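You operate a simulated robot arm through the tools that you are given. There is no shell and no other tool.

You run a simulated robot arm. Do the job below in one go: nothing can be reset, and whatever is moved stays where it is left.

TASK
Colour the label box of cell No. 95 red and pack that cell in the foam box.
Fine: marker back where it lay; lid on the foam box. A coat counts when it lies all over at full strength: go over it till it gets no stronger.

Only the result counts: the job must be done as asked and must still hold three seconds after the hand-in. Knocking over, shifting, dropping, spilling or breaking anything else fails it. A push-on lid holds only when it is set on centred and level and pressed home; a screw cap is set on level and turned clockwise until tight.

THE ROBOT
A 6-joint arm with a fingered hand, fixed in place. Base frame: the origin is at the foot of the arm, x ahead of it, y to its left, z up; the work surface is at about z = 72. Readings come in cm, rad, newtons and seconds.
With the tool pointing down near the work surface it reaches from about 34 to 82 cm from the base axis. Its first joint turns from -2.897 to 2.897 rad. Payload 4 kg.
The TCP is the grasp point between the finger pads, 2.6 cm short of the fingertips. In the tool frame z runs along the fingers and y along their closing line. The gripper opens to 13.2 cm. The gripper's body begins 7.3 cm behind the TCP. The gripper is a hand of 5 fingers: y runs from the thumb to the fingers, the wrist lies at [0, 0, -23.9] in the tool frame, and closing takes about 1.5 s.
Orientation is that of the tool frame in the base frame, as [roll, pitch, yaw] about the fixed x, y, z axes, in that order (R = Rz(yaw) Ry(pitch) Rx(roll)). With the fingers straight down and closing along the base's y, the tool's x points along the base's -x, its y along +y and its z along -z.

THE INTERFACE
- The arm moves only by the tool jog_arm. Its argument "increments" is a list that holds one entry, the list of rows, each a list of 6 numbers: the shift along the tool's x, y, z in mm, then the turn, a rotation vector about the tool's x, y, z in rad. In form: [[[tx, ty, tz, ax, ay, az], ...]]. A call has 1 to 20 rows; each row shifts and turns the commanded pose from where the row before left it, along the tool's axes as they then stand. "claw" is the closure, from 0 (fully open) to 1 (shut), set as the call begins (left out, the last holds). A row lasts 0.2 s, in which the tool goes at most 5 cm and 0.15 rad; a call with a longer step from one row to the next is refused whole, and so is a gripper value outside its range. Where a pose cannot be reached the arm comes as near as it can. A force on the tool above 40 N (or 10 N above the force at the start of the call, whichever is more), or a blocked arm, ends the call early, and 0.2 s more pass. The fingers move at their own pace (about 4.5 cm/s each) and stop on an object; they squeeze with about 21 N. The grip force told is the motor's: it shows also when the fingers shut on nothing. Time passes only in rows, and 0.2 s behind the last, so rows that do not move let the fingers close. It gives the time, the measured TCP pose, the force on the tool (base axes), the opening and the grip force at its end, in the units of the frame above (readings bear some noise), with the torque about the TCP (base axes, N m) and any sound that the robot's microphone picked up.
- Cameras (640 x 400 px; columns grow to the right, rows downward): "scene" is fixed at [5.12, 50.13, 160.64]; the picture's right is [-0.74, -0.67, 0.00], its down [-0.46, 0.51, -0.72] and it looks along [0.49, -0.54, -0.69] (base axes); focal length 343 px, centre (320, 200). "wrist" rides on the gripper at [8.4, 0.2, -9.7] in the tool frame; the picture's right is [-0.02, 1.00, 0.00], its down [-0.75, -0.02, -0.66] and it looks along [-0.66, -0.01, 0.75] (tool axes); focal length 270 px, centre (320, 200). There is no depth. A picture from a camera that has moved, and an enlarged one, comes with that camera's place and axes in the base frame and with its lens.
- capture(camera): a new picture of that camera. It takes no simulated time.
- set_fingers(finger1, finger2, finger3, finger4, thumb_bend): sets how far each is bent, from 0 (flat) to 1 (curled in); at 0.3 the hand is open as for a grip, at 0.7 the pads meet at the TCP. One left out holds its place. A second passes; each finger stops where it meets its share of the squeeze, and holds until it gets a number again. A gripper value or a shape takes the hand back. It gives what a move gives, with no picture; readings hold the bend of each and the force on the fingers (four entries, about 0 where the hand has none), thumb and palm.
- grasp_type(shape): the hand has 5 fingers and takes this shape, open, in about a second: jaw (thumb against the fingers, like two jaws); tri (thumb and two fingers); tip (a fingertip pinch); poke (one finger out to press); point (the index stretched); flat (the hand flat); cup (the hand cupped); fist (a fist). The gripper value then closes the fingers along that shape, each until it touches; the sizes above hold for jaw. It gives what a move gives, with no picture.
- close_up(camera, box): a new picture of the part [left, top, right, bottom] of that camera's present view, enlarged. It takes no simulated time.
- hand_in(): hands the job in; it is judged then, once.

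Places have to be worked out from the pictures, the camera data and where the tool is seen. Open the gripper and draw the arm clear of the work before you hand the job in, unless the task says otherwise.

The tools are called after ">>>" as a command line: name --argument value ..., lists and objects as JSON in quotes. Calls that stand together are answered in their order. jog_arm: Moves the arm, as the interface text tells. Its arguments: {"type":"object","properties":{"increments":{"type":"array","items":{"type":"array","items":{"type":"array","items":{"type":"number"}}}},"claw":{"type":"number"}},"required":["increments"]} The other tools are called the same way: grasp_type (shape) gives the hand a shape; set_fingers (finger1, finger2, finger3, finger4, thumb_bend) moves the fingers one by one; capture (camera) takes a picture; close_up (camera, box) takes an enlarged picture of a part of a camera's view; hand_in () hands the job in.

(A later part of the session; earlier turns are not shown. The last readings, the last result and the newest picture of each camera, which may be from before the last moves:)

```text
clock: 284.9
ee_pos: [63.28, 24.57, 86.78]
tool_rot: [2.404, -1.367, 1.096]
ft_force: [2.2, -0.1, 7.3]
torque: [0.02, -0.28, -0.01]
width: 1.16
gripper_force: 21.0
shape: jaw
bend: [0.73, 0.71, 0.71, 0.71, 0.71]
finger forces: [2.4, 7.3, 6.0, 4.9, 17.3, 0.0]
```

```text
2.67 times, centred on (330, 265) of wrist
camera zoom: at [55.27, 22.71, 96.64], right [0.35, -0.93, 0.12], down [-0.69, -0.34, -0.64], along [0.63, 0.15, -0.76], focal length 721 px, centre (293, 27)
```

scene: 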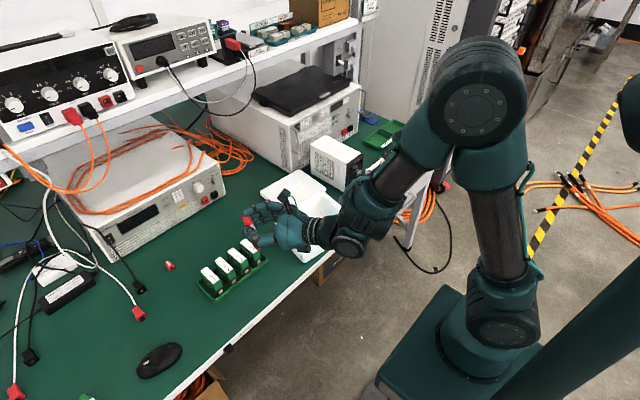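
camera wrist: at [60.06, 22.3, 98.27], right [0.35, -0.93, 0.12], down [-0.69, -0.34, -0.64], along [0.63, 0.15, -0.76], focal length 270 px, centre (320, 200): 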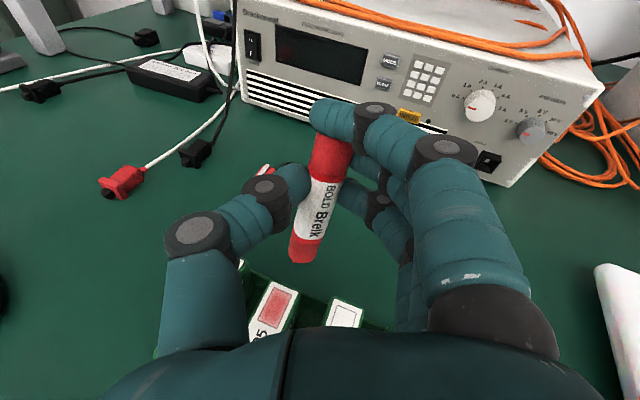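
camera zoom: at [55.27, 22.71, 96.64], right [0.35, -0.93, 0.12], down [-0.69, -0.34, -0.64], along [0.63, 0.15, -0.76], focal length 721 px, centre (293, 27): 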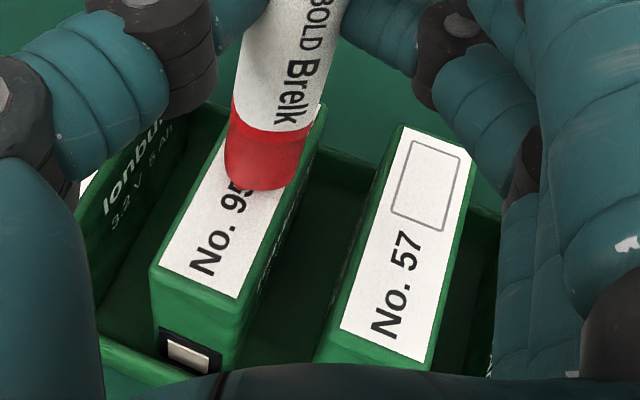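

Past the near edge now. I scrub the near half at this offset and then 3 mm and 5 mm over to +y.

>>> jog_arm --increments '[[[0.15, 0.02, -0.02, 0, 0, 0], [0.357, 1.496, 3.694, 0, 0, 0], [0.357, 1.496, 3.694, 0, 0, 0], [0.357, 1.496, 3.694, 0, 0, 0], [0.357, 1.496, 3.694, 0, 0, 0], [-0.357, -1.496, -3.694, 0, 0, 0], [-0.357, -1.496, -3.694, 0, 0, 0], [-0.357, -1.496, -3.694, 0, 0, 0], [-0.357, -1.496, -3.694, 0, 0, 0], [0.54, -2.75, 1.06, 0, 0, 0], [0.357, 1.496, 3.694, 0, 0, 0], [0.357, 1.496, 3.694, 0, 0, 0], [0.357, 1.496, 3.694, 0, 0, 0], [0.357, 1.496, 3.694, 0, 0, 0], [-0.357, -1.496, -3.694, 0, 0, 0], [-0.357, -1.496, -3.694, 0, 0, 0], [-0.357, -1.496, -3.694, 0, 0, 0], [-0.357, -1.496, -3.694, 0, 0, 0], [0, 0, 0, 0, 0, 0]]]'

>>> close_up --camera "wrist" --box '[230, 190, 430, 340]'

>>> jog_arm --increments '[[[0.36, -1.835, 0.71, 0, 0, 0], [0.357, 1.496, 3.694, 0, 0, 0], [0.357, 1.496, 3.694, 0, 0, 0], [0.357, 1.496, 3.694, 0, 0, 0], [0.357, 1.496, 3.694, 0, 0, 0], [-0.357, -1.496, -3.694, 0, 0, 0], [-0.357, -1.496, -3.694, 0, 0, 0], [-0.357, -1.496, -3.694, 0, 0, 0], [-0.357, -1.496, -3.694, 0, 0, 0], [0.357, 1.496, 3.694, 0, 0, 0], [0.357, 1.496, 3.694, 0, 0, 0], [0.357, 1.496, 3.694, 0, 0, 0], [0.357, 1.496, 3.694, 0, 0, 0], [0.357, 1.496, 3.694, 0, 0, 0], [0.357, 1.496, 3.694, 0, 0, 0], [0.357, 1.496, 3.694, 0, 0, 0], [0.357, 1.496, 3.694, 0, 0, 0], [0, 0, 0, 0, 0, 0]]]'

>>> close_up --camera "wrist" --box '[230, 190, 430, 340]'

```text
clock: 288.9
ee_pos: [63.32, 25.0, 86.76]
tool_rot: [2.402, -1.366, 1.096]
ft_force: [4.4, -0.7, 12.0]
torque: [-0.03, -0.53, 0.03]
width: 1.15
gripper_force: 20.6
shape: jaw
bend: [0.73, 0.71, 0.71, 0.7, 0.71]
finger forces: [3.2, 7.0, 6.3, 5.6, 16.5, 0.0]
```

```text
2.67 times, centred on (330, 265) of wrist
camera zoom: at [55.24, 23.09, 96.57], right [0.35, -0.93, 0.12], down [-0.69, -0.34, -0.64], along [0.63, 0.15, -0.76], focal length 721 px, centre (293, 27)
```

zoom: 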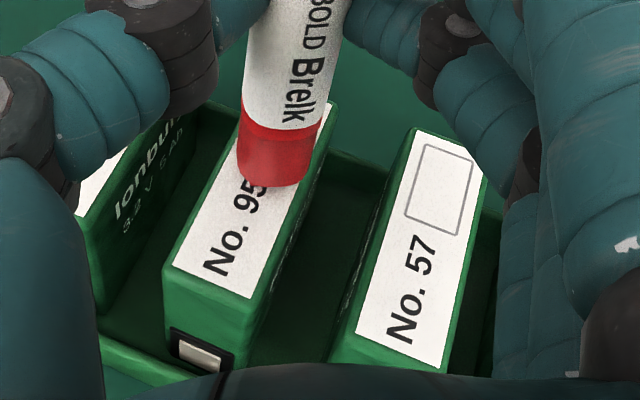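

```text
clock: 292.7
ee_pos: [66.54, 24.98, 86.97]
tool_rot: [2.406, -1.366, 1.093]
ft_force: [-0.6, 1.1, 1.9]
torque: [-0.04, 0.04, 0.01]
width: 1.14
gripper_force: 21.0
shape: jaw
bend: [0.72, 0.7, 0.71, 0.71, 0.72]
finger forces: [2.0, 8.1, 6.3, 5.2, 20.0, 0.0]
```

```text
2.67 times, centred on (330, 265) of wrist
camera zoom: at [58.48, 23.1, 96.62], right [0.35, -0.93, 0.12], down [-0.69, -0.34, -0.64], along [0.63, 0.15, -0.76], focal length 721 px, centre (293, 27)
```

zoom: 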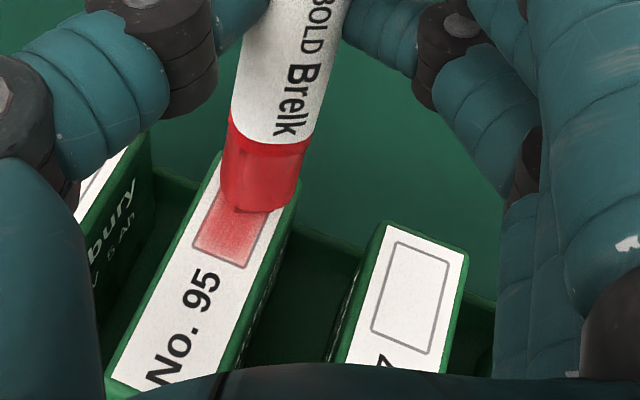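

The near +y corner remains pale, since the cell has crept to +y. I shift 5 mm to +y and scrub that side, with extra strokes at the near end.

>>> jog_arm --increments '[[[0.9, -4.59, 1.77, 0, 0, 0], [-0.357, -1.496, -3.694, 0, 0, 0], [-0.357, -1.496, -3.694, 0, 0, 0], [-0.357, -1.496, -3.694, 0, 0, 0], [-0.357, -1.496, -3.694, 0, 0, 0], [-0.357, -1.496, -3.694, 0, 0, 0], [-0.357, -1.496, -3.694, 0, 0, 0], [-0.357, -1.496, -3.694, 0, 0, 0], [-0.357, -1.496, -3.694, 0, 0, 0], [0, 0, 0, 0, 0, 0]]]'

>>> close_up --camera "wrist" --box '[230, 190, 430, 340]'

>>> jog_arm --increments '[[[0.357, 1.496, 3.694, 0, 0, 0], [0.357, 1.496, 3.694, 0, 0, 0], [0.357, 1.496, 3.694, 0, 0, 0], [0.357, 1.496, 3.694, 0, 0, 0], [-0.357, -1.496, -3.694, 0, 0, 0], [-0.357, -1.496, -3.694, 0, 0, 0], [-0.357, -1.496, -3.694, 0, 0, 0], [-0.357, -1.496, -3.694, 0, 0, 0], [0.357, 1.496, 3.694, 0, 0, 0], [0.357, 1.496, 3.694, 0, 0, 0], [0.357, 1.496, 3.694, 0, 0, 0], [0.357, 1.496, 3.694, 0, 0, 0], [0.357, 1.496, 3.694, 0, 0, 0], [0.357, 1.496, 3.694, 0, 0, 0], [0.357, 1.496, 3.694, 0, 0, 0], [0.357, 1.496, 3.694, 0, 0, 0], [0, 0, 0, 0, 0, 0]]]'

>>> close_up --camera "wrist" --box '[230, 190, 430, 340]'

```text
clock: 294.9
ee_pos: [63.34, 25.55, 86.81]
tool_rot: [2.406, -1.368, 1.096]
ft_force: [1.6, -0.5, 6.8]
torque: [-0.01, -0.29, 0.0]
width: 1.15
gripper_force: 21.8
shape: jaw
bend: [0.73, 0.71, 0.71, 0.71, 0.72]
finger forces: [2.5, 7.3, 6.1, 5.2, 17.6, 0.1]
```

```text
2.67 times, centred on (330, 265) of wrist
camera zoom: at [55.21, 23.73, 96.61], right [0.36, -0.93, 0.12], down [-0.69, -0.34, -0.64], along [0.63, 0.15, -0.76], focal length 721 px, centre (293, 27)
```

zoom: 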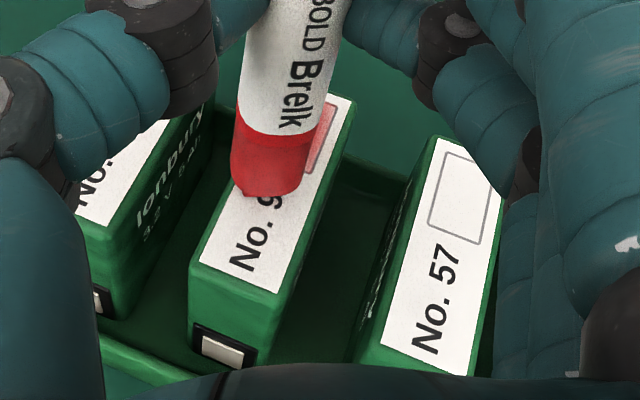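

```text
clock: 298.5
ee_pos: [66.55, 25.5, 86.98]
tool_rot: [2.405, -1.366, 1.094]
ft_force: [-0.3, -0.4, 3.7]
torque: [-0.02, 0.03, -0.02]
width: 1.16
gripper_force: 21.0
shape: jaw
bend: [0.72, 0.7, 0.71, 0.71, 0.72]
finger forces: [2.2, 8.3, 6.2, 5.2, 20.1, 0.1]
```

```text
2.67 times, centred on (330, 265) of wrist
camera zoom: at [58.45, 23.63, 96.61], right [0.35, -0.93, 0.12], down [-0.69, -0.34, -0.64], along [0.63, 0.15, -0.76], focal length 721 px, centre (293, 27)
```

zoom: 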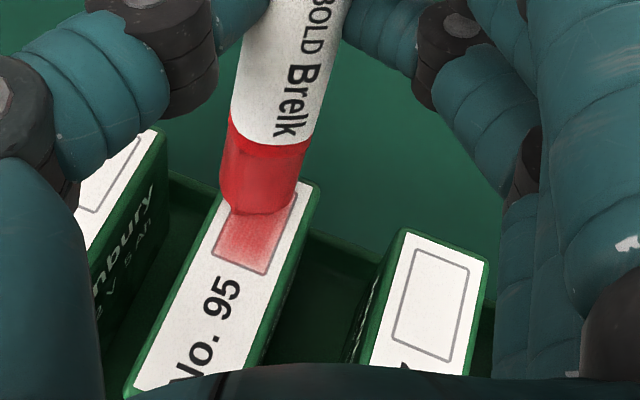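

I lift, move outward, and check the whole coat again.

>>> jog_arm --increments '[[[4.9, 0.68, -0.73, 0, 0, 0], [4.9, 0.68, -0.73, 0, 0, 0], [0.89, 3.74, 9.24, 0, 0, 0], [0.89, 3.74, 9.24, 0, 0, 0], [0, 0, 0, 0, 0, 0]]]'

>>> close_up --camera "scene" --box '[219, 250, 234, 262]'

>>> close_up --camera "wrist" --box '[250, 270, 330, 330]'

```text
clock: 299.7
ee_pos: [68.5, 25.36, 88.03]
tool_rot: [2.407, -1.366, 1.094]
ft_force: [-0.1, -0.1, 0.3]
torque: [0.01, 0.0, -0.02]
width: 1.14
gripper_force: 21.0
shape: jaw
bend: [0.72, 0.7, 0.71, 0.71, 0.72]
finger forces: [1.7, 8.1, 6.3, 4.9, 19.3, 0.1]
```

```text
16.00 times, centred on (226, 256) of scene
camera zoom: at [5.12, 50.13, 160.64], right [-0.74, -0.67, 0.0], down [-0.46, 0.51, -0.72], along [0.49, -0.54, -0.69], focal length 5484 px, centre (1816, -696)
```

zoom: 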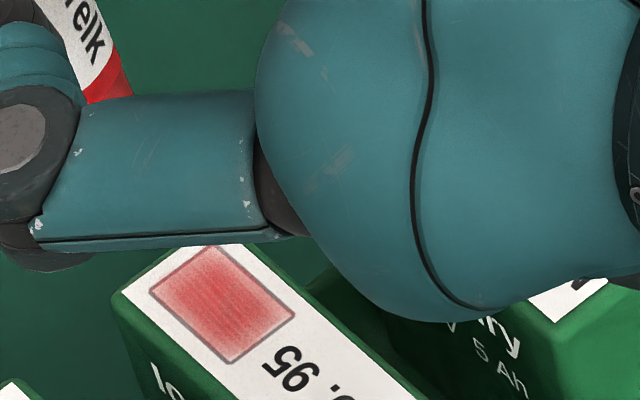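

```text
6.67 times, centred on (290, 300) of wrist
camera zoom: at [60.41, 23.55, 97.65], right [0.35, -0.93, 0.12], down [-0.69, -0.34, -0.64], along [0.63, 0.15, -0.76], focal length 1802 px, centre (520, -467)
```

zoom: 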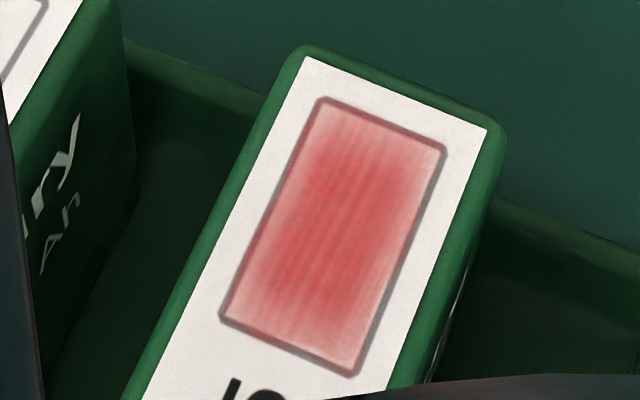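

A clear overall view: the +y edge, especially near its middle, and the near rim are still paler. I place the nib over the +y edge at the far end and stroke along it.

>>> jog_arm --increments '[[[-0.285, -5.38, -6.74, 0, 0, 0], [-0.285, -5.38, -6.74, 0, 0, 0], [-4.9, -0.68, 0.73, 0, 0, 0], [-4.9, -0.68, 0.73, 0, 0, 0], [-0.357, -1.496, -3.694, 0, 0, 0], [-0.357, -1.496, -3.694, 0, 0, 0], [-0.357, -1.496, -3.694, 0, 0, 0], [-0.357, -1.496, -3.694, 0, 0, 0], [0, 0, 0, 0, 0, 0]]]'

>>> close_up --camera "wrist" --box '[230, 190, 430, 340]'

>>> jog_arm --increments '[[[-0.357, -1.496, -3.694, 0, 0, 0], [-0.357, -1.496, -3.694, 0, 0, 0], [-0.357, -1.496, -3.694, 0, 0, 0], [-0.357, -1.496, -3.694, 0, 0, 0], [0.357, 1.496, 3.694, 0, 0, 0], [0.357, 1.496, 3.694, 0, 0, 0], [0.357, 1.496, 3.694, 0, 0, 0], [0.357, 1.496, 3.694, 0, 0, 0], [0.357, 1.496, 3.694, 0, 0, 0], [0.357, 1.496, 3.694, 0, 0, 0], [0.357, 1.496, 3.694, 0, 0, 0], [0.357, 1.496, 3.694, 0, 0, 0], [0, 0, 0, 0, 0, 0]]]'

>>> close_up --camera "wrist" --box '[230, 190, 430, 340]'

```text
clock: 301.7
ee_pos: [65.33, 26.02, 86.84]
tool_rot: [2.406, -1.367, 1.092]
ft_force: [-0.8, 0.1, -0.3]
torque: [0.0, -0.01, 0.01]
width: 1.13
gripper_force: 21.4
shape: jaw
bend: [0.72, 0.7, 0.71, 0.71, 0.72]
finger forces: [1.6, 8.1, 6.2, 4.7, 19.1, 0.0]
```

```text
2.67 times, centred on (330, 265) of wrist
camera zoom: at [57.22, 24.26, 96.65], right [0.35, -0.93, 0.12], down [-0.69, -0.34, -0.64], along [0.63, 0.15, -0.76], focal length 721 px, centre (293, 27)
```

zoom: 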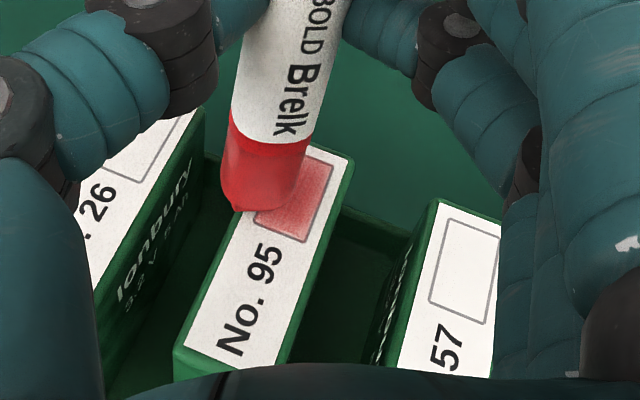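

```text
clock: 304.5
ee_pos: [66.97, 25.94, 86.87]
tool_rot: [2.406, -1.365, 1.093]
ft_force: [-0.7, 0.4, 2.3]
torque: [0.02, 0.05, 0.0]
width: 1.15
gripper_force: 21.0
shape: jaw
bend: [0.72, 0.7, 0.71, 0.71, 0.72]
finger forces: [2.3, 8.6, 6.2, 5.1, 20.5, 0.0]
```

```text
2.67 times, centred on (330, 265) of wrist
camera zoom: at [58.88, 24.13, 96.6], right [0.35, -0.93, 0.12], down [-0.69, -0.34, -0.64], along [0.63, 0.15, -0.76], focal length 721 px, centre (293, 27)
```

zoom: 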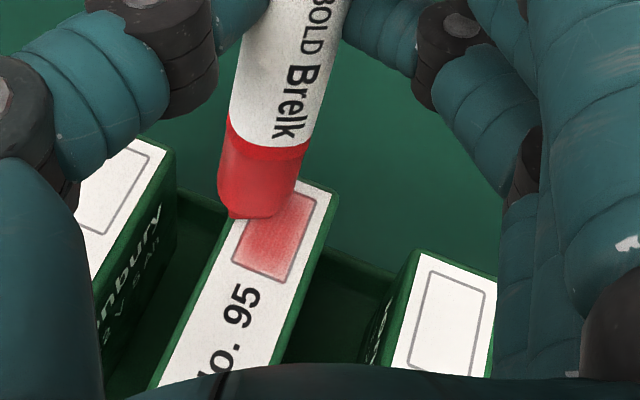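

The nib runs along the +y edge. I press 0.15 mm more and repeat two cycles along this edge.

>>> jog_arm --increments '[[[-0.15, -0.02, 0.02, 0, 0, 0], [-0.357, -1.496, -3.694, 0, 0, 0], [-0.357, -1.496, -3.694, 0, 0, 0], [-0.357, -1.496, -3.694, 0, 0, 0], [-0.357, -1.496, -3.694, 0, 0, 0], [-0.357, -1.496, -3.694, 0, 0, 0], [-0.357, -1.496, -3.694, 0, 0, 0], [-0.357, -1.496, -3.694, 0, 0, 0], [-0.357, -1.496, -3.694, 0, 0, 0], [0.357, 1.496, 3.694, 0, 0, 0], [0.357, 1.496, 3.694, 0, 0, 0], [0.357, 1.496, 3.694, 0, 0, 0], [0.357, 1.496, 3.694, 0, 0, 0], [0.357, 1.496, 3.694, 0, 0, 0], [0.357, 1.496, 3.694, 0, 0, 0], [0.357, 1.496, 3.694, 0, 0, 0], [0.357, 1.496, 3.694, 0, 0, 0], [0, 0, 0, 0, 0, 0]]]'

>>> jog_arm --increments '[[[-0.18, 0.918, -0.355, 0, 0, 0], [-0.357, -1.496, -3.694, 0, 0, 0], [-0.357, -1.496, -3.694, 0, 0, 0], [-0.357, -1.496, -3.694, 0, 0, 0], [-0.357, -1.496, -3.694, 0, 0, 0], [-0.357, -1.496, -3.694, 0, 0, 0], [-0.357, -1.496, -3.694, 0, 0, 0], [-0.357, -1.496, -3.694, 0, 0, 0], [-0.357, -1.496, -3.694, 0, 0, 0], [0.357, 1.496, 3.694, 0, 0, 0], [0.357, 1.496, 3.694, 0, 0, 0], [0.357, 1.496, 3.694, 0, 0, 0], [0.357, 1.496, 3.694, 0, 0, 0], [-0.357, -1.496, -3.694, 0, 0, 0], [-0.357, -1.496, -3.694, 0, 0, 0], [-0.357, -1.496, -3.694, 0, 0, 0], [-0.357, -1.496, -3.694, 0, 0, 0], [0, 0, 0, 0, 0, 0]]]'

>>> close_up --camera "wrist" --box '[230, 190, 430, 340]'

```text
clock: 308.3
ee_pos: [66.8, 26.03, 86.9]
tool_rot: [2.406, -1.366, 1.092]
ft_force: [-0.3, 0.3, 0.4]
torque: [-0.03, 0.02, -0.02]
width: 1.13
gripper_force: 21.0
shape: jaw
bend: [0.72, 0.7, 0.71, 0.71, 0.72]
finger forces: [1.8, 8.1, 6.4, 5.0, 19.3, 0.1]
```

```text
clock: 312.1
ee_pos: [63.53, 25.92, 86.92]
tool_rot: [2.401, -1.368, 1.097]
ft_force: [3.9, 0.7, 13.3]
torque: [0.03, -0.59, 0.01]
width: 1.1
gripper_force: 21.4
shape: jaw
bend: [0.73, 0.71, 0.71, 0.7, 0.71]
finger forces: [4.1, 7.2, 5.8, 5.5, 17.0, 0.0]
```

```text
2.67 times, centred on (330, 265) of wrist
camera zoom: at [55.57, 24.12, 96.55], right [0.35, -0.93, 0.12], down [-0.69, -0.34, -0.64], along [0.63, 0.15, -0.76], focal length 721 px, centre (293, 27)
```

zoom: 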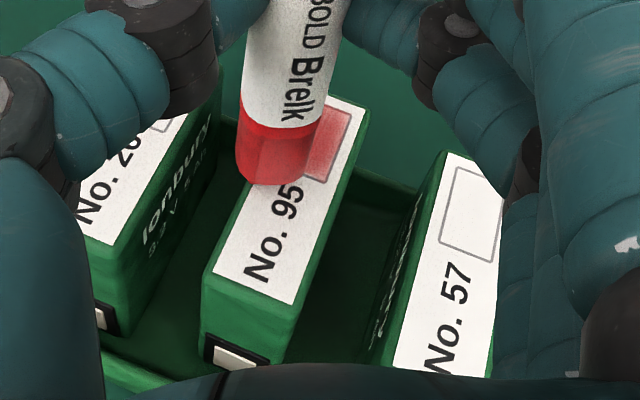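

Good position on the near +y corner; I ease 0.3 mm and scrub there, then shift toward -y along the near end.

>>> jog_arm --increments '[[[0.3, 0.04, -0.04, 0, 0, 0], [0.357, 1.496, 3.694, 0, 0, 0], [0.357, 1.496, 3.694, 0, 0, 0], [0.357, 1.496, 3.694, 0, 0, 0], [-0.357, -1.496, -3.694, 0, 0, 0], [-0.357, -1.496, -3.694, 0, 0, 0], [-0.357, -1.496, -3.694, 0, 0, 0], [-0.54, 2.75, -1.06, 0, 0, 0], [0.357, 1.496, 3.694, 0, 0, 0], [0.357, 1.496, 3.694, 0, 0, 0], [0.357, 1.496, 3.694, 0, 0, 0], [-0.357, -1.496, -3.694, 0, 0, 0], [-0.357, -1.496, -3.694, 0, 0, 0], [-0.357, -1.496, -3.694, 0, 0, 0], [-0.54, 2.75, -1.06, 0, 0, 0], [0.357, 1.496, 3.694, 0, 0, 0], [0.357, 1.496, 3.694, 0, 0, 0], [0.357, 1.496, 3.694, 0, 0, 0], [0, 0, 0, 0, 0, 0]]]'

>>> close_up --camera "wrist" --box '[230, 190, 430, 340]'

>>> jog_arm --increments '[[[-0.357, -1.496, -3.694, 0, 0, 0], [-0.357, -1.496, -3.694, 0, 0, 0], [-0.357, -1.496, -3.694, 0, 0, 0], [0.357, 1.496, 3.694, 0, 0, 0], [0.357, 1.496, 3.694, 0, 0, 0], [0.357, 1.496, 3.694, 0, 0, 0], [0.357, 1.496, 3.694, 0, 0, 0], [0.357, 1.496, 3.694, 0, 0, 0], [0.357, 1.496, 3.694, 0, 0, 0], [0.357, 1.496, 3.694, 0, 0, 0], [0.357, 1.496, 3.694, 0, 0, 0], [0, 0, 0, 0, 0, 0]]]'

>>> close_up --camera "wrist" --box '[230, 190, 430, 340]'

```text
clock: 316.1
ee_pos: [64.89, 25.36, 86.97]
tool_rot: [2.406, -1.363, 1.093]
ft_force: [-0.7, 0.6, 3.4]
torque: [0.0, 0.02, 0.01]
width: 1.11
gripper_force: 20.4
shape: jaw
bend: [0.72, 0.7, 0.71, 0.71, 0.71]
finger forces: [3.0, 8.3, 6.0, 5.4, 19.9, 0.0]
```

```text
2.67 times, centred on (330, 265) of wrist
camera zoom: at [56.79, 23.52, 96.61], right [0.35, -0.93, 0.12], down [-0.69, -0.34, -0.64], along [0.63, 0.15, -0.76], focal length 721 px, centre (293, 27)
```

zoom: 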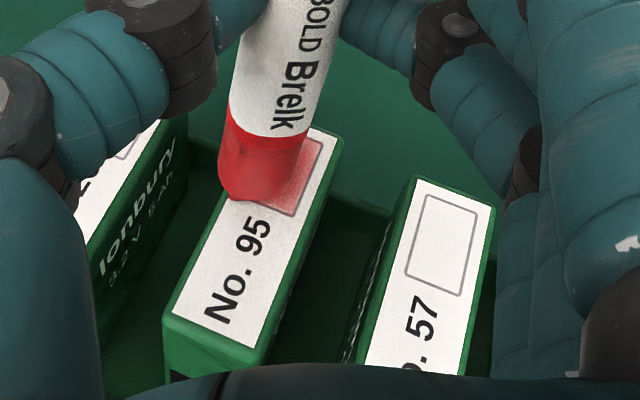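

```text
clock: 318.7
ee_pos: [66.73, 25.28, 86.95]
tool_rot: [2.407, -1.366, 1.091]
ft_force: [-0.5, 0.1, 2.0]
torque: [0.0, -0.02, -0.01]
width: 1.11
gripper_force: 21.0
shape: jaw
bend: [0.72, 0.7, 0.71, 0.71, 0.71]
finger forces: [2.5, 8.1, 6.4, 5.1, 19.6, 0.0]
```

```text
2.67 times, centred on (330, 265) of wrist
camera zoom: at [58.8, 23.42, 96.62], right [0.35, -0.93, 0.12], down [-0.69, -0.34, -0.64], along [0.63, 0.15, -0.76], focal length 721 px, centre (293, 27)
```

zoom: 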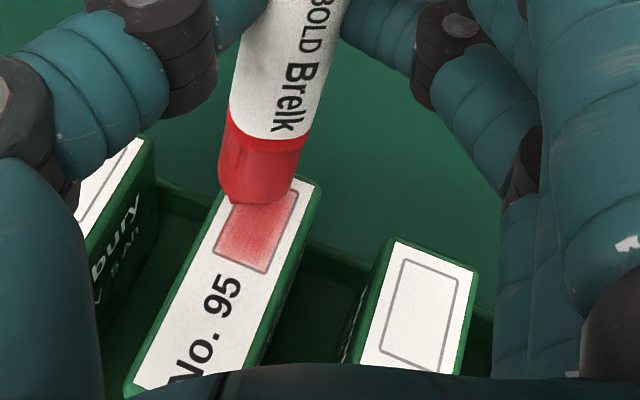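

Now again the -y side: 4 mm over, two full cycles.

>>> jog_arm --increments '[[[-0.72, 3.67, -1.42, 0, 0, 0], [-0.357, -1.496, -3.694, 0, 0, 0], [-0.357, -1.496, -3.694, 0, 0, 0], [-0.357, -1.496, -3.694, 0, 0, 0], [-0.357, -1.496, -3.694, 0, 0, 0], [-0.357, -1.496, -3.694, 0, 0, 0], [-0.357, -1.496, -3.694, 0, 0, 0], [-0.357, -1.496, -3.694, 0, 0, 0], [-0.357, -1.496, -3.694, 0, 0, 0], [0.357, 1.496, 3.694, 0, 0, 0], [0.357, 1.496, 3.694, 0, 0, 0], [0.357, 1.496, 3.694, 0, 0, 0], [0.357, 1.496, 3.694, 0, 0, 0], [0.357, 1.496, 3.694, 0, 0, 0], [0.357, 1.496, 3.694, 0, 0, 0], [0.357, 1.496, 3.694, 0, 0, 0], [0.357, 1.496, 3.694, 0, 0, 0], [0, 0, 0, 0, 0, 0]]]'

>>> close_up --camera "wrist" --box '[230, 190, 430, 340]'

>>> jog_arm --increments '[[[-0.1, -0.01, 0.01, 0, 0, 0], [-0.357, -1.496, -3.694, 0, 0, 0], [-0.357, -1.496, -3.694, 0, 0, 0], [-0.357, -1.496, -3.694, 0, 0, 0], [-0.357, -1.496, -3.694, 0, 0, 0], [-0.357, -1.496, -3.694, 0, 0, 0], [-0.357, -1.496, -3.694, 0, 0, 0], [-0.357, -1.496, -3.694, 0, 0, 0], [-0.357, -1.496, -3.694, 0, 0, 0], [0.357, 1.496, 3.694, 0, 0, 0], [0.357, 1.496, 3.694, 0, 0, 0], [0.357, 1.496, 3.694, 0, 0, 0], [0.357, 1.496, 3.694, 0, 0, 0], [0.357, 1.496, 3.694, 0, 0, 0], [0.357, 1.496, 3.694, 0, 0, 0], [0.357, 1.496, 3.694, 0, 0, 0], [0.357, 1.496, 3.694, 0, 0, 0], [0, 0, 0, 0, 0, 0]]]'

>>> close_up --camera "wrist" --box '[230, 190, 430, 340]'

```text
clock: 322.5
ee_pos: [66.88, 24.85, 86.89]
tool_rot: [2.407, -1.365, 1.094]
ft_force: [-1.2, 0.3, 0.8]
torque: [-0.02, -0.02, 0.0]
width: 1.11
gripper_force: 21.1
shape: jaw
bend: [0.72, 0.7, 0.71, 0.71, 0.71]
finger forces: [2.3, 8.2, 6.2, 5.0, 19.4, 0.1]
```

```text
2.67 times, centred on (330, 265) of wrist
camera zoom: at [58.8, 23.11, 96.64], right [0.35, -0.93, 0.12], down [-0.69, -0.34, -0.64], along [0.63, 0.15, -0.76], focal length 721 px, centre (293, 27)
```

zoom: 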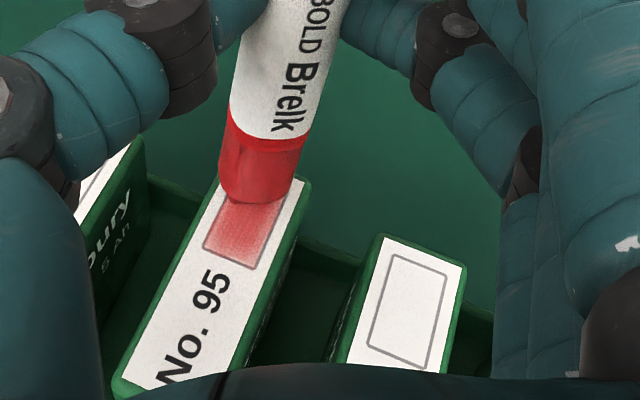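

```text
clock: 326.3
ee_pos: [66.86, 24.93, 86.94]
tool_rot: [2.407, -1.367, 1.094]
ft_force: [-0.7, 0.1, -1.2]
torque: [0.03, -0.02, 0.02]
width: 1.14
gripper_force: 21.3
shape: jaw
bend: [0.72, 0.7, 0.71, 0.71, 0.71]
finger forces: [1.9, 8.2, 5.9, 4.9, 18.9, 0.0]
```

```text
2.67 times, centred on (330, 265) of wrist
camera zoom: at [58.79, 23.1, 96.69], right [0.35, -0.93, 0.12], down [-0.69, -0.34, -0.64], along [0.63, 0.15, -0.76], focal length 721 px, centre (293, 27)
```

zoom: 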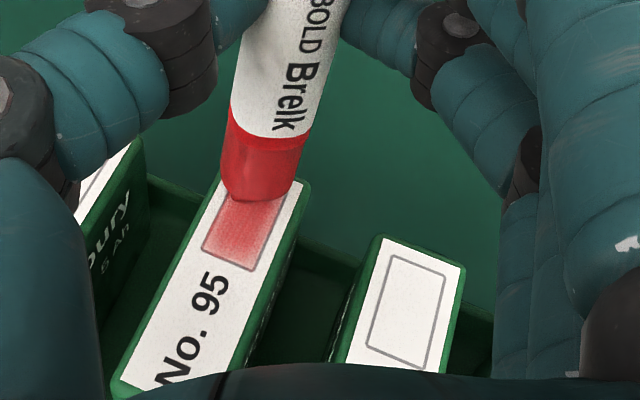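

The cell crept along, so I shift 3 mm more to -y, press 0.2 mm, and repeat.

>>> jog_arm --increments '[[[-0.74, 2.72, -1.03, 0, 0, 0], [-0.357, -1.496, -3.694, 0, 0, 0], [-0.357, -1.496, -3.694, 0, 0, 0], [-0.357, -1.496, -3.694, 0, 0, 0], [-0.357, -1.496, -3.694, 0, 0, 0], [-0.357, -1.496, -3.694, 0, 0, 0], [-0.357, -1.496, -3.694, 0, 0, 0], [-0.357, -1.496, -3.694, 0, 0, 0], [-0.357, -1.496, -3.694, 0, 0, 0], [0.357, 1.496, 3.694, 0, 0, 0], [0.357, 1.496, 3.694, 0, 0, 0], [0.357, 1.496, 3.694, 0, 0, 0], [0.357, 1.496, 3.694, 0, 0, 0], [0.357, 1.496, 3.694, 0, 0, 0], [0.357, 1.496, 3.694, 0, 0, 0], [0.357, 1.496, 3.694, 0, 0, 0], [0.357, 1.496, 3.694, 0, 0, 0], [0, 0, 0, 0, 0, 0]]]'

>>> close_up --camera "wrist" --box '[230, 190, 430, 340]'

>>> jog_arm --increments '[[[0, 0, 0, 0, 0, 0], [-0.357, -1.496, -3.694, 0, 0, 0], [-0.357, -1.496, -3.694, 0, 0, 0], [-0.357, -1.496, -3.694, 0, 0, 0], [-0.357, -1.496, -3.694, 0, 0, 0], [-0.357, -1.496, -3.694, 0, 0, 0], [-0.357, -1.496, -3.694, 0, 0, 0], [-0.357, -1.496, -3.694, 0, 0, 0], [-0.357, -1.496, -3.694, 0, 0, 0], [0.357, 1.496, 3.694, 0, 0, 0], [0.357, 1.496, 3.694, 0, 0, 0], [0.357, 1.496, 3.694, 0, 0, 0], [0.357, 1.496, 3.694, 0, 0, 0], [0.357, 1.496, 3.694, 0, 0, 0], [0.357, 1.496, 3.694, 0, 0, 0], [0.357, 1.496, 3.694, 0, 0, 0], [0.357, 1.496, 3.694, 0, 0, 0], [0, 0, 0, 0, 0, 0]]]'

>>> jog_arm --increments '[[[4.9, 0.68, -0.73, 0, 0, 0], [4.9, 0.68, -0.73, 0, 0, 0], [0.89, 3.74, 9.24, 0, 0, 0], [0.89, 3.74, 9.24, 0, 0, 0], [0, 0, 0, 0, 0, 0]]]'

>>> close_up --camera "wrist" --box '[250, 270, 330, 330]'

>>> close_up --camera "scene" --box '[219, 250, 234, 262]'

```text
clock: 330.1
ee_pos: [66.87, 24.64, 86.8]
tool_rot: [2.406, -1.366, 1.093]
ft_force: [-3.8, -0.3, 6.4]
torque: [0.01, 0.22, -0.02]
width: 1.12
gripper_force: 20.7
shape: jaw
bend: [0.72, 0.7, 0.71, 0.72, 0.71]
finger forces: [3.2, 9.5, 5.9, 4.8, 22.5, 0.0]
```

```text
2.67 times, centred on (330, 265) of wrist
camera zoom: at [58.85, 22.78, 96.55], right [0.35, -0.93, 0.12], down [-0.69, -0.34, -0.64], along [0.63, 0.15, -0.76], focal length 721 px, centre (293, 27)
```

zoom: 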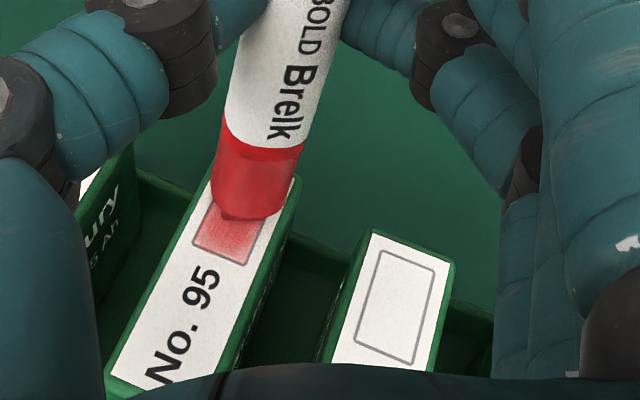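

```text
clock: 333.9
ee_pos: [66.75, 24.59, 86.99]
tool_rot: [2.399, -1.368, 1.1]
ft_force: [-1.9, 0.3, 20.7]
torque: [0.13, 0.06, 0.0]
width: 1.14
gripper_force: 20.9
shape: jaw
bend: [0.72, 0.7, 0.72, 0.72, 0.72]
finger forces: [6.9, 9.4, 6.2, 4.3, 23.5, 0.0]
```

```text
clock: 335.1
ee_pos: [68.87, 24.62, 87.73]
tool_rot: [2.409, -1.365, 1.093]
ft_force: [-0.4, -0.5, -0.2]
torque: [0.0, 0.02, 0.01]
width: 1.13
gripper_force: 21.1
shape: jaw
bend: [0.72, 0.7, 0.71, 0.71, 0.72]
finger forces: [2.4, 8.1, 6.6, 5.0, 19.6, 0.1]
```

```text
6.67 times, centred on (290, 300) of wrist
camera zoom: at [60.77, 22.75, 97.53], right [0.35, -0.93, 0.12], down [-0.69, -0.34, -0.64], along [0.63, 0.15, -0.76], focal length 1802 px, centre (520, -467)
```

zoom: 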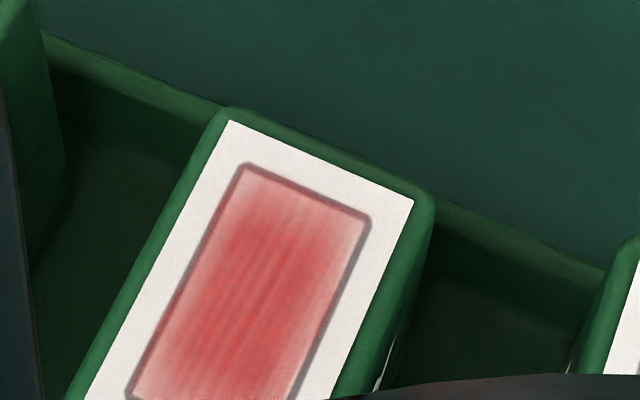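

```text
16.00 times, centred on (226, 256) of scene
camera zoom: at [5.12, 50.13, 160.64], right [-0.74, -0.67, 0.0], down [-0.46, 0.51, -0.72], along [0.49, -0.54, -0.69], focal length 5484 px, centre (1816, -696)
```

zoom: 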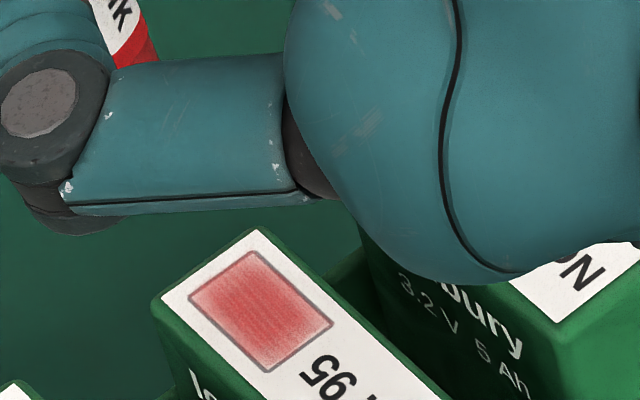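

The +y side is good now; the -y strip and far -y corner remain. The nib bears on its +y corner, so I offset further to -y (about 4 mm) and start at the far edge.

>>> jog_arm --increments '[[[-1.14, -1.44, -8.79, 0, 0, 0], [-1.14, -1.44, -8.79, 0, 0, 0], [-4.7, -0.65, 0.71, 0, 0, 0], [-4.7, -0.65, 0.71, 0, 0, 0], [0, 0, 0, 0, 0, 0], [0, 0, 0, 0, 0, 0]]]'

>>> close_up --camera "wrist" --box '[230, 190, 430, 340]'

```text
clock: 336.5
ee_pos: [67.04, 24.18, 86.97]
tool_rot: [2.405, -1.367, 1.093]
ft_force: [0.8, -0.1, -0.5]
torque: [0.0, 0.0, 0.0]
width: 1.15
gripper_force: 21.1
shape: jaw
bend: [0.72, 0.7, 0.71, 0.71, 0.72]
finger forces: [2.4, 8.0, 6.5, 5.1, 19.5, 0.0]
```

```text
2.67 times, centred on (330, 265) of wrist
camera zoom: at [58.98, 22.39, 96.64], right [0.35, -0.93, 0.12], down [-0.69, -0.34, -0.64], along [0.63, 0.15, -0.76], focal length 721 px, centre (293, 27)
```

zoom: 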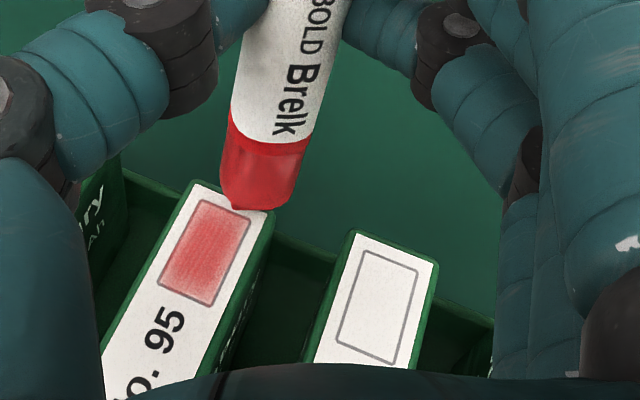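

The nib's bearing corner is now right at the far -y part of the box. I lower to contact and run it inward along the -y edge.

>>> jog_arm --increments '[[[-0.49, -0.07, 0.07, 0, 0, 0], [0, 0, 0, 0, 0, 0], [0, 0, 0, 0, 0, 0]]]'

>>> jog_arm --increments '[[[-0.357, -1.496, -3.694, 0, 0, 0], [-0.357, -1.496, -3.694, 0, 0, 0], [-0.357, -1.496, -3.694, 0, 0, 0], [-0.357, -1.496, -3.694, 0, 0, 0], [0, 0, 0, 0, 0, 0]]]'

>>> close_up --camera "wrist" --box '[230, 190, 430, 340]'

```text
clock: 337.3
ee_pos: [67.05, 24.28, 86.93]
tool_rot: [2.406, -1.367, 1.093]
ft_force: [0.2, -0.2, -0.5]
torque: [-0.04, 0.02, 0.0]
width: 1.13
gripper_force: 21.1
shape: jaw
bend: [0.72, 0.7, 0.71, 0.71, 0.72]
finger forces: [2.4, 7.9, 6.5, 5.0, 19.5, 0.0]
```

```text
clock: 338.5
ee_pos: [65.44, 24.1, 86.81]
tool_rot: [2.404, -1.367, 1.097]
ft_force: [0.9, 0.0, 2.7]
torque: [0.02, -0.14, 0.01]
width: 1.14
gripper_force: 20.6
shape: jaw
bend: [0.72, 0.7, 0.71, 0.71, 0.72]
finger forces: [2.8, 7.6, 6.4, 5.1, 18.7, 0.1]
```

```text
2.67 times, centred on (330, 265) of wrist
camera zoom: at [57.38, 22.46, 96.59], right [0.36, -0.93, 0.12], down [-0.69, -0.34, -0.64], along [0.63, 0.15, -0.76], focal length 721 px, centre (293, 27)
```

zoom: 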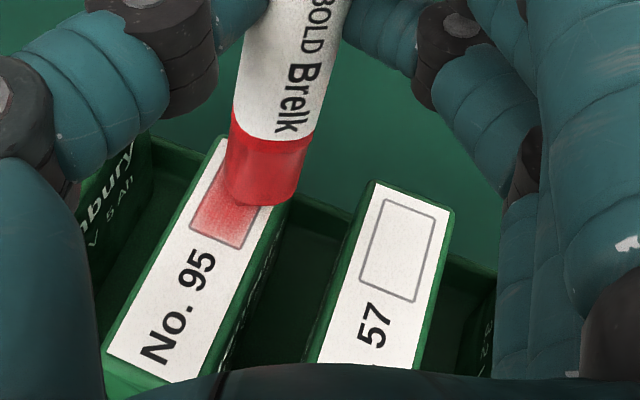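

Light contact at 2.7 N on the -y strip. I scrub it: on inward, back outward to the far end, and again.

>>> jog_arm --increments '[[[-0.357, -1.496, -3.694, 0, 0, 0], [-0.357, -1.496, -3.694, 0, 0, 0], [-0.357, -1.496, -3.694, 0, 0, 0], [-0.357, -1.496, -3.694, 0, 0, 0], [0.357, 1.496, 3.694, 0, 0, 0], [0.357, 1.496, 3.694, 0, 0, 0], [0.357, 1.496, 3.694, 0, 0, 0], [0.357, 1.496, 3.694, 0, 0, 0], [0.357, 1.496, 3.694, 0, 0, 0], [0.357, 1.496, 3.694, 0, 0, 0], [0.357, 1.496, 3.694, 0, 0, 0], [0.357, 1.496, 3.694, 0, 0, 0], [0, 0, 0, 0, 0, 0]]]'

>>> close_up --camera "wrist" --box '[230, 190, 430, 340]'

>>> jog_arm --increments '[[[0, 0, 0, 0, 0, 0], [-0.357, -1.496, -3.694, 0, 0, 0], [-0.357, -1.496, -3.694, 0, 0, 0], [-0.357, -1.496, -3.694, 0, 0, 0], [-0.357, -1.496, -3.694, 0, 0, 0], [-0.357, -1.496, -3.694, 0, 0, 0], [-0.357, -1.496, -3.694, 0, 0, 0], [-0.357, -1.496, -3.694, 0, 0, 0], [-0.357, -1.496, -3.694, 0, 0, 0], [0.357, 1.496, 3.694, 0, 0, 0], [0.357, 1.496, 3.694, 0, 0, 0], [0.357, 1.496, 3.694, 0, 0, 0], [0.357, 1.496, 3.694, 0, 0, 0], [0.357, 1.496, 3.694, 0, 0, 0], [0.357, 1.496, 3.694, 0, 0, 0], [0.357, 1.496, 3.694, 0, 0, 0], [0.357, 1.496, 3.694, 0, 0, 0], [0, 0, 0, 0, 0, 0]]]'

>>> close_up --camera "wrist" --box '[230, 190, 430, 340]'

```text
clock: 341.3
ee_pos: [67.03, 24.19, 86.74]
tool_rot: [2.41, -1.366, 1.093]
ft_force: [0.4, -0.1, -0.9]
torque: [0.01, 0.01, -0.06]
width: 1.13
gripper_force: 21.2
shape: jaw
bend: [0.72, 0.7, 0.71, 0.71, 0.71]
finger forces: [2.2, 7.9, 6.3, 4.8, 19.1, 0.1]
```

```text
2.67 times, centred on (330, 265) of wrist
camera zoom: at [59.04, 22.35, 96.64], right [0.35, -0.93, 0.12], down [-0.69, -0.34, -0.64], along [0.63, 0.15, -0.76], focal length 721 px, centre (293, 27)
```

zoom: 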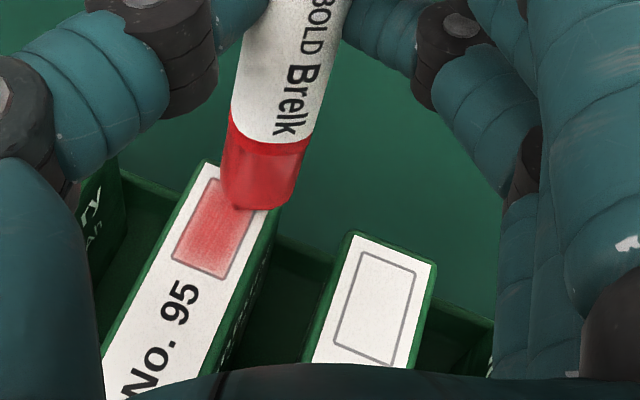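

```text
clock: 345.1
ee_pos: [67.12, 24.2, 86.96]
tool_rot: [2.406, -1.364, 1.092]
ft_force: [-0.8, 0.1, 0.4]
torque: [0.0, 0.01, 0.0]
width: 1.19
gripper_force: 21.1
shape: jaw
bend: [0.72, 0.7, 0.71, 0.71, 0.72]
finger forces: [2.1, 7.9, 6.3, 4.7, 19.3, 0.0]
```

```text
2.67 times, centred on (330, 265) of wrist
camera zoom: at [59.0, 22.45, 96.61], right [0.35, -0.93, 0.12], down [-0.69, -0.34, -0.64], along [0.63, 0.15, -0.76], focal length 721 px, centre (293, 27)
```

zoom: 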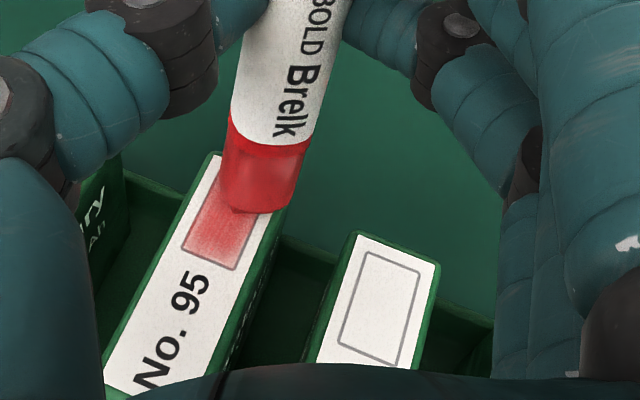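

I extend outward over the far edge and stroke inward twice over the far half, then inspect.

>>> jog_arm --increments '[[[-0.1, -0.01, 0.01, 0, 0, 0], [0.357, 1.496, 3.694, 0, 0, 0], [0.357, 1.496, 3.694, 0, 0, 0], [-0.357, -1.496, -3.694, 0, 0, 0], [-0.357, -1.496, -3.694, 0, 0, 0], [-0.357, -1.496, -3.694, 0, 0, 0], [-0.357, -1.496, -3.694, 0, 0, 0], [0.357, 1.496, 3.694, 0, 0, 0], [0.357, 1.496, 3.694, 0, 0, 0], [0.357, 1.496, 3.694, 0, 0, 0], [0.357, 1.496, 3.694, 0, 0, 0], [-0.357, -1.496, -3.694, 0, 0, 0], [-0.357, -1.496, -3.694, 0, 0, 0], [-0.357, -1.496, -3.694, 0, 0, 0], [-0.357, -1.496, -3.694, 0, 0, 0], [0.357, 1.496, 3.694, 0, 0, 0], [0.357, 1.496, 3.694, 0, 0, 0], [0.357, 1.496, 3.694, 0, 0, 0], [0, 0, 0, 0, 0, 0]]]'

>>> close_up --camera "wrist" --box '[230, 190, 430, 340]'

>>> jog_arm --increments '[[[4.9, 0.68, -0.73, 0, 0, 0], [4.9, 0.68, -0.73, 0, 0, 0], [0.89, 3.74, 9.24, 0, 0, 0], [0.89, 3.74, 9.24, 0, 0, 0], [0, 0, 0, 0, 0, 0]]]'

>>> close_up --camera "wrist" --box '[240, 270, 320, 330]'

>>> close_up --camera "scene" --box '[219, 250, 234, 262]'

```text
clock: 349.1
ee_pos: [67.55, 24.17, 86.95]
tool_rot: [2.407, -1.366, 1.093]
ft_force: [-1.1, 0.0, 1.4]
torque: [0.02, 0.03, 0.0]
width: 1.15
gripper_force: 21.0
shape: jaw
bend: [0.72, 0.7, 0.71, 0.71, 0.72]
finger forces: [2.1, 8.5, 5.7, 4.7, 19.3, 0.1]
```

```text
2.67 times, centred on (330, 265) of wrist
camera zoom: at [59.43, 22.4, 96.61], right [0.35, -0.93, 0.12], down [-0.69, -0.34, -0.64], along [0.63, 0.15, -0.76], focal length 721 px, centre (293, 27)
```

zoom: 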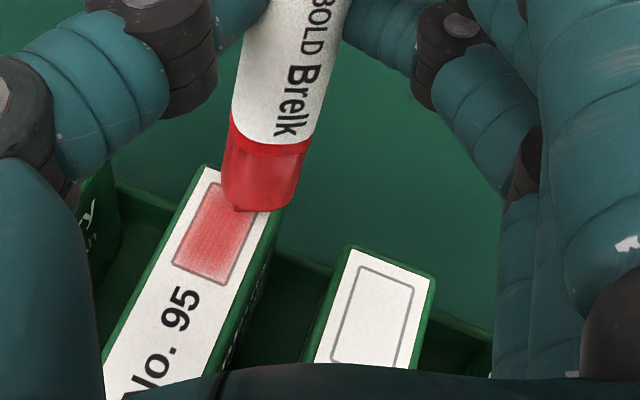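

```text
clock: 350.3
ee_pos: [69.62, 24.17, 87.88]
tool_rot: [2.408, -1.366, 1.092]
ft_force: [0.1, 0.0, -0.8]
torque: [0.02, 0.03, 0.0]
width: 1.14
gripper_force: 21.3
shape: jaw
bend: [0.72, 0.7, 0.71, 0.71, 0.72]
finger forces: [2.1, 8.4, 5.7, 4.7, 19.0, 0.0]
```

```text
6.67 times, centred on (280, 300) of wrist
camera zoom: at [61.52, 22.31, 97.68], right [0.35, -0.93, 0.12], down [-0.69, -0.34, -0.64], along [0.63, 0.15, -0.76], focal length 1802 px, centre (587, -467)
```

zoom: 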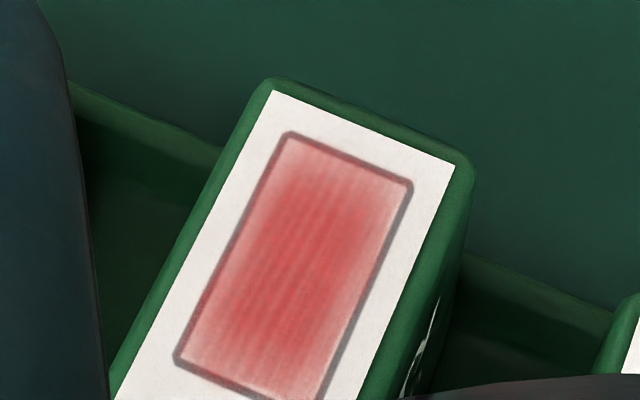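

```text
16.00 times, centred on (226, 256) of scene
camera zoom: at [5.12, 50.13, 160.64], right [-0.74, -0.67, 0.0], down [-0.46, 0.51, -0.72], along [0.49, -0.54, -0.69], focal length 5484 px, centre (1816, -696)
```

zoom: 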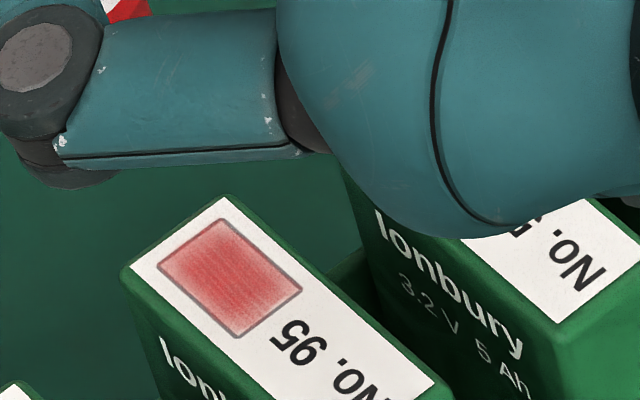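

Nearly uniform; the -y strip and far -y corner are a touch paler. Since the nib's touching corner lies 8.5 mm to +y of the TCP, I offset to y≈23.85 and stroke that edge.

>>> jog_arm --increments '[[[-1.095, -1.9, -8.88, 0, 0, 0], [-1.095, -1.9, -8.88, 0, 0, 0], [-4.9, -0.68, 0.73, 0, 0, 0], [-4.9, -0.68, 0.73, 0, 0, 0], [-0.357, -1.496, -3.694, 0, 0, 0], [0, 0, 0, 0, 0, 0]]]'

>>> close_up --camera "wrist" --box '[230, 190, 430, 340]'

>>> jog_arm --increments '[[[-0.357, -1.496, -3.694, 0, 0, 0], [-0.357, -1.496, -3.694, 0, 0, 0], [-0.357, -1.496, -3.694, 0, 0, 0], [-0.357, -1.496, -3.694, 0, 0, 0], [-0.357, -1.496, -3.694, 0, 0, 0], [-0.357, -1.496, -3.694, 0, 0, 0], [0, 0, 0, 0, 0, 0]]]'

>>> close_up --camera "wrist" --box '[230, 190, 430, 340]'

```text
clock: 351.7
ee_pos: [67.21, 23.85, 86.93]
tool_rot: [2.406, -1.368, 1.091]
ft_force: [-0.6, -0.2, -0.6]
torque: [0.03, 0.0, 0.0]
width: 1.14
gripper_force: 20.7
shape: jaw
bend: [0.72, 0.7, 0.71, 0.71, 0.72]
finger forces: [1.9, 8.4, 5.8, 4.7, 19.1, 0.1]
```

```text
2.67 times, centred on (330, 265) of wrist
camera zoom: at [59.15, 22.04, 96.68], right [0.35, -0.93, 0.12], down [-0.69, -0.34, -0.64], along [0.63, 0.15, -0.76], focal length 721 px, centre (293, 27)
```

zoom: 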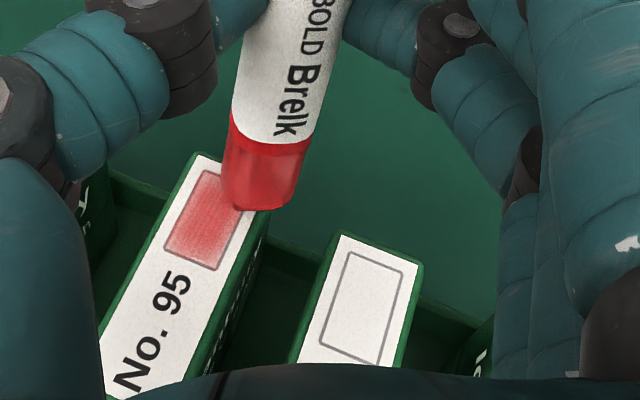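

```text
clock: 353.3
ee_pos: [65.0, 23.91, 86.82]
tool_rot: [2.403, -1.368, 1.096]
ft_force: [0.8, 0.2, 2.3]
torque: [0.01, -0.12, 0.0]
width: 1.14
gripper_force: 21.1
shape: jaw
bend: [0.72, 0.7, 0.71, 0.71, 0.72]
finger forces: [2.2, 7.9, 5.9, 4.9, 18.7, 0.0]
```

```text
2.67 times, centred on (330, 265) of wrist
camera zoom: at [56.82, 22.09, 96.61], right [0.36, -0.93, 0.12], down [-0.69, -0.34, -0.64], along [0.63, 0.15, -0.76], focal length 721 px, centre (293, 27)
```

zoom: 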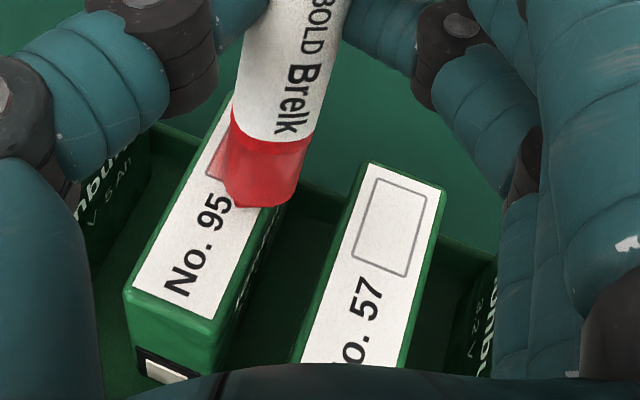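

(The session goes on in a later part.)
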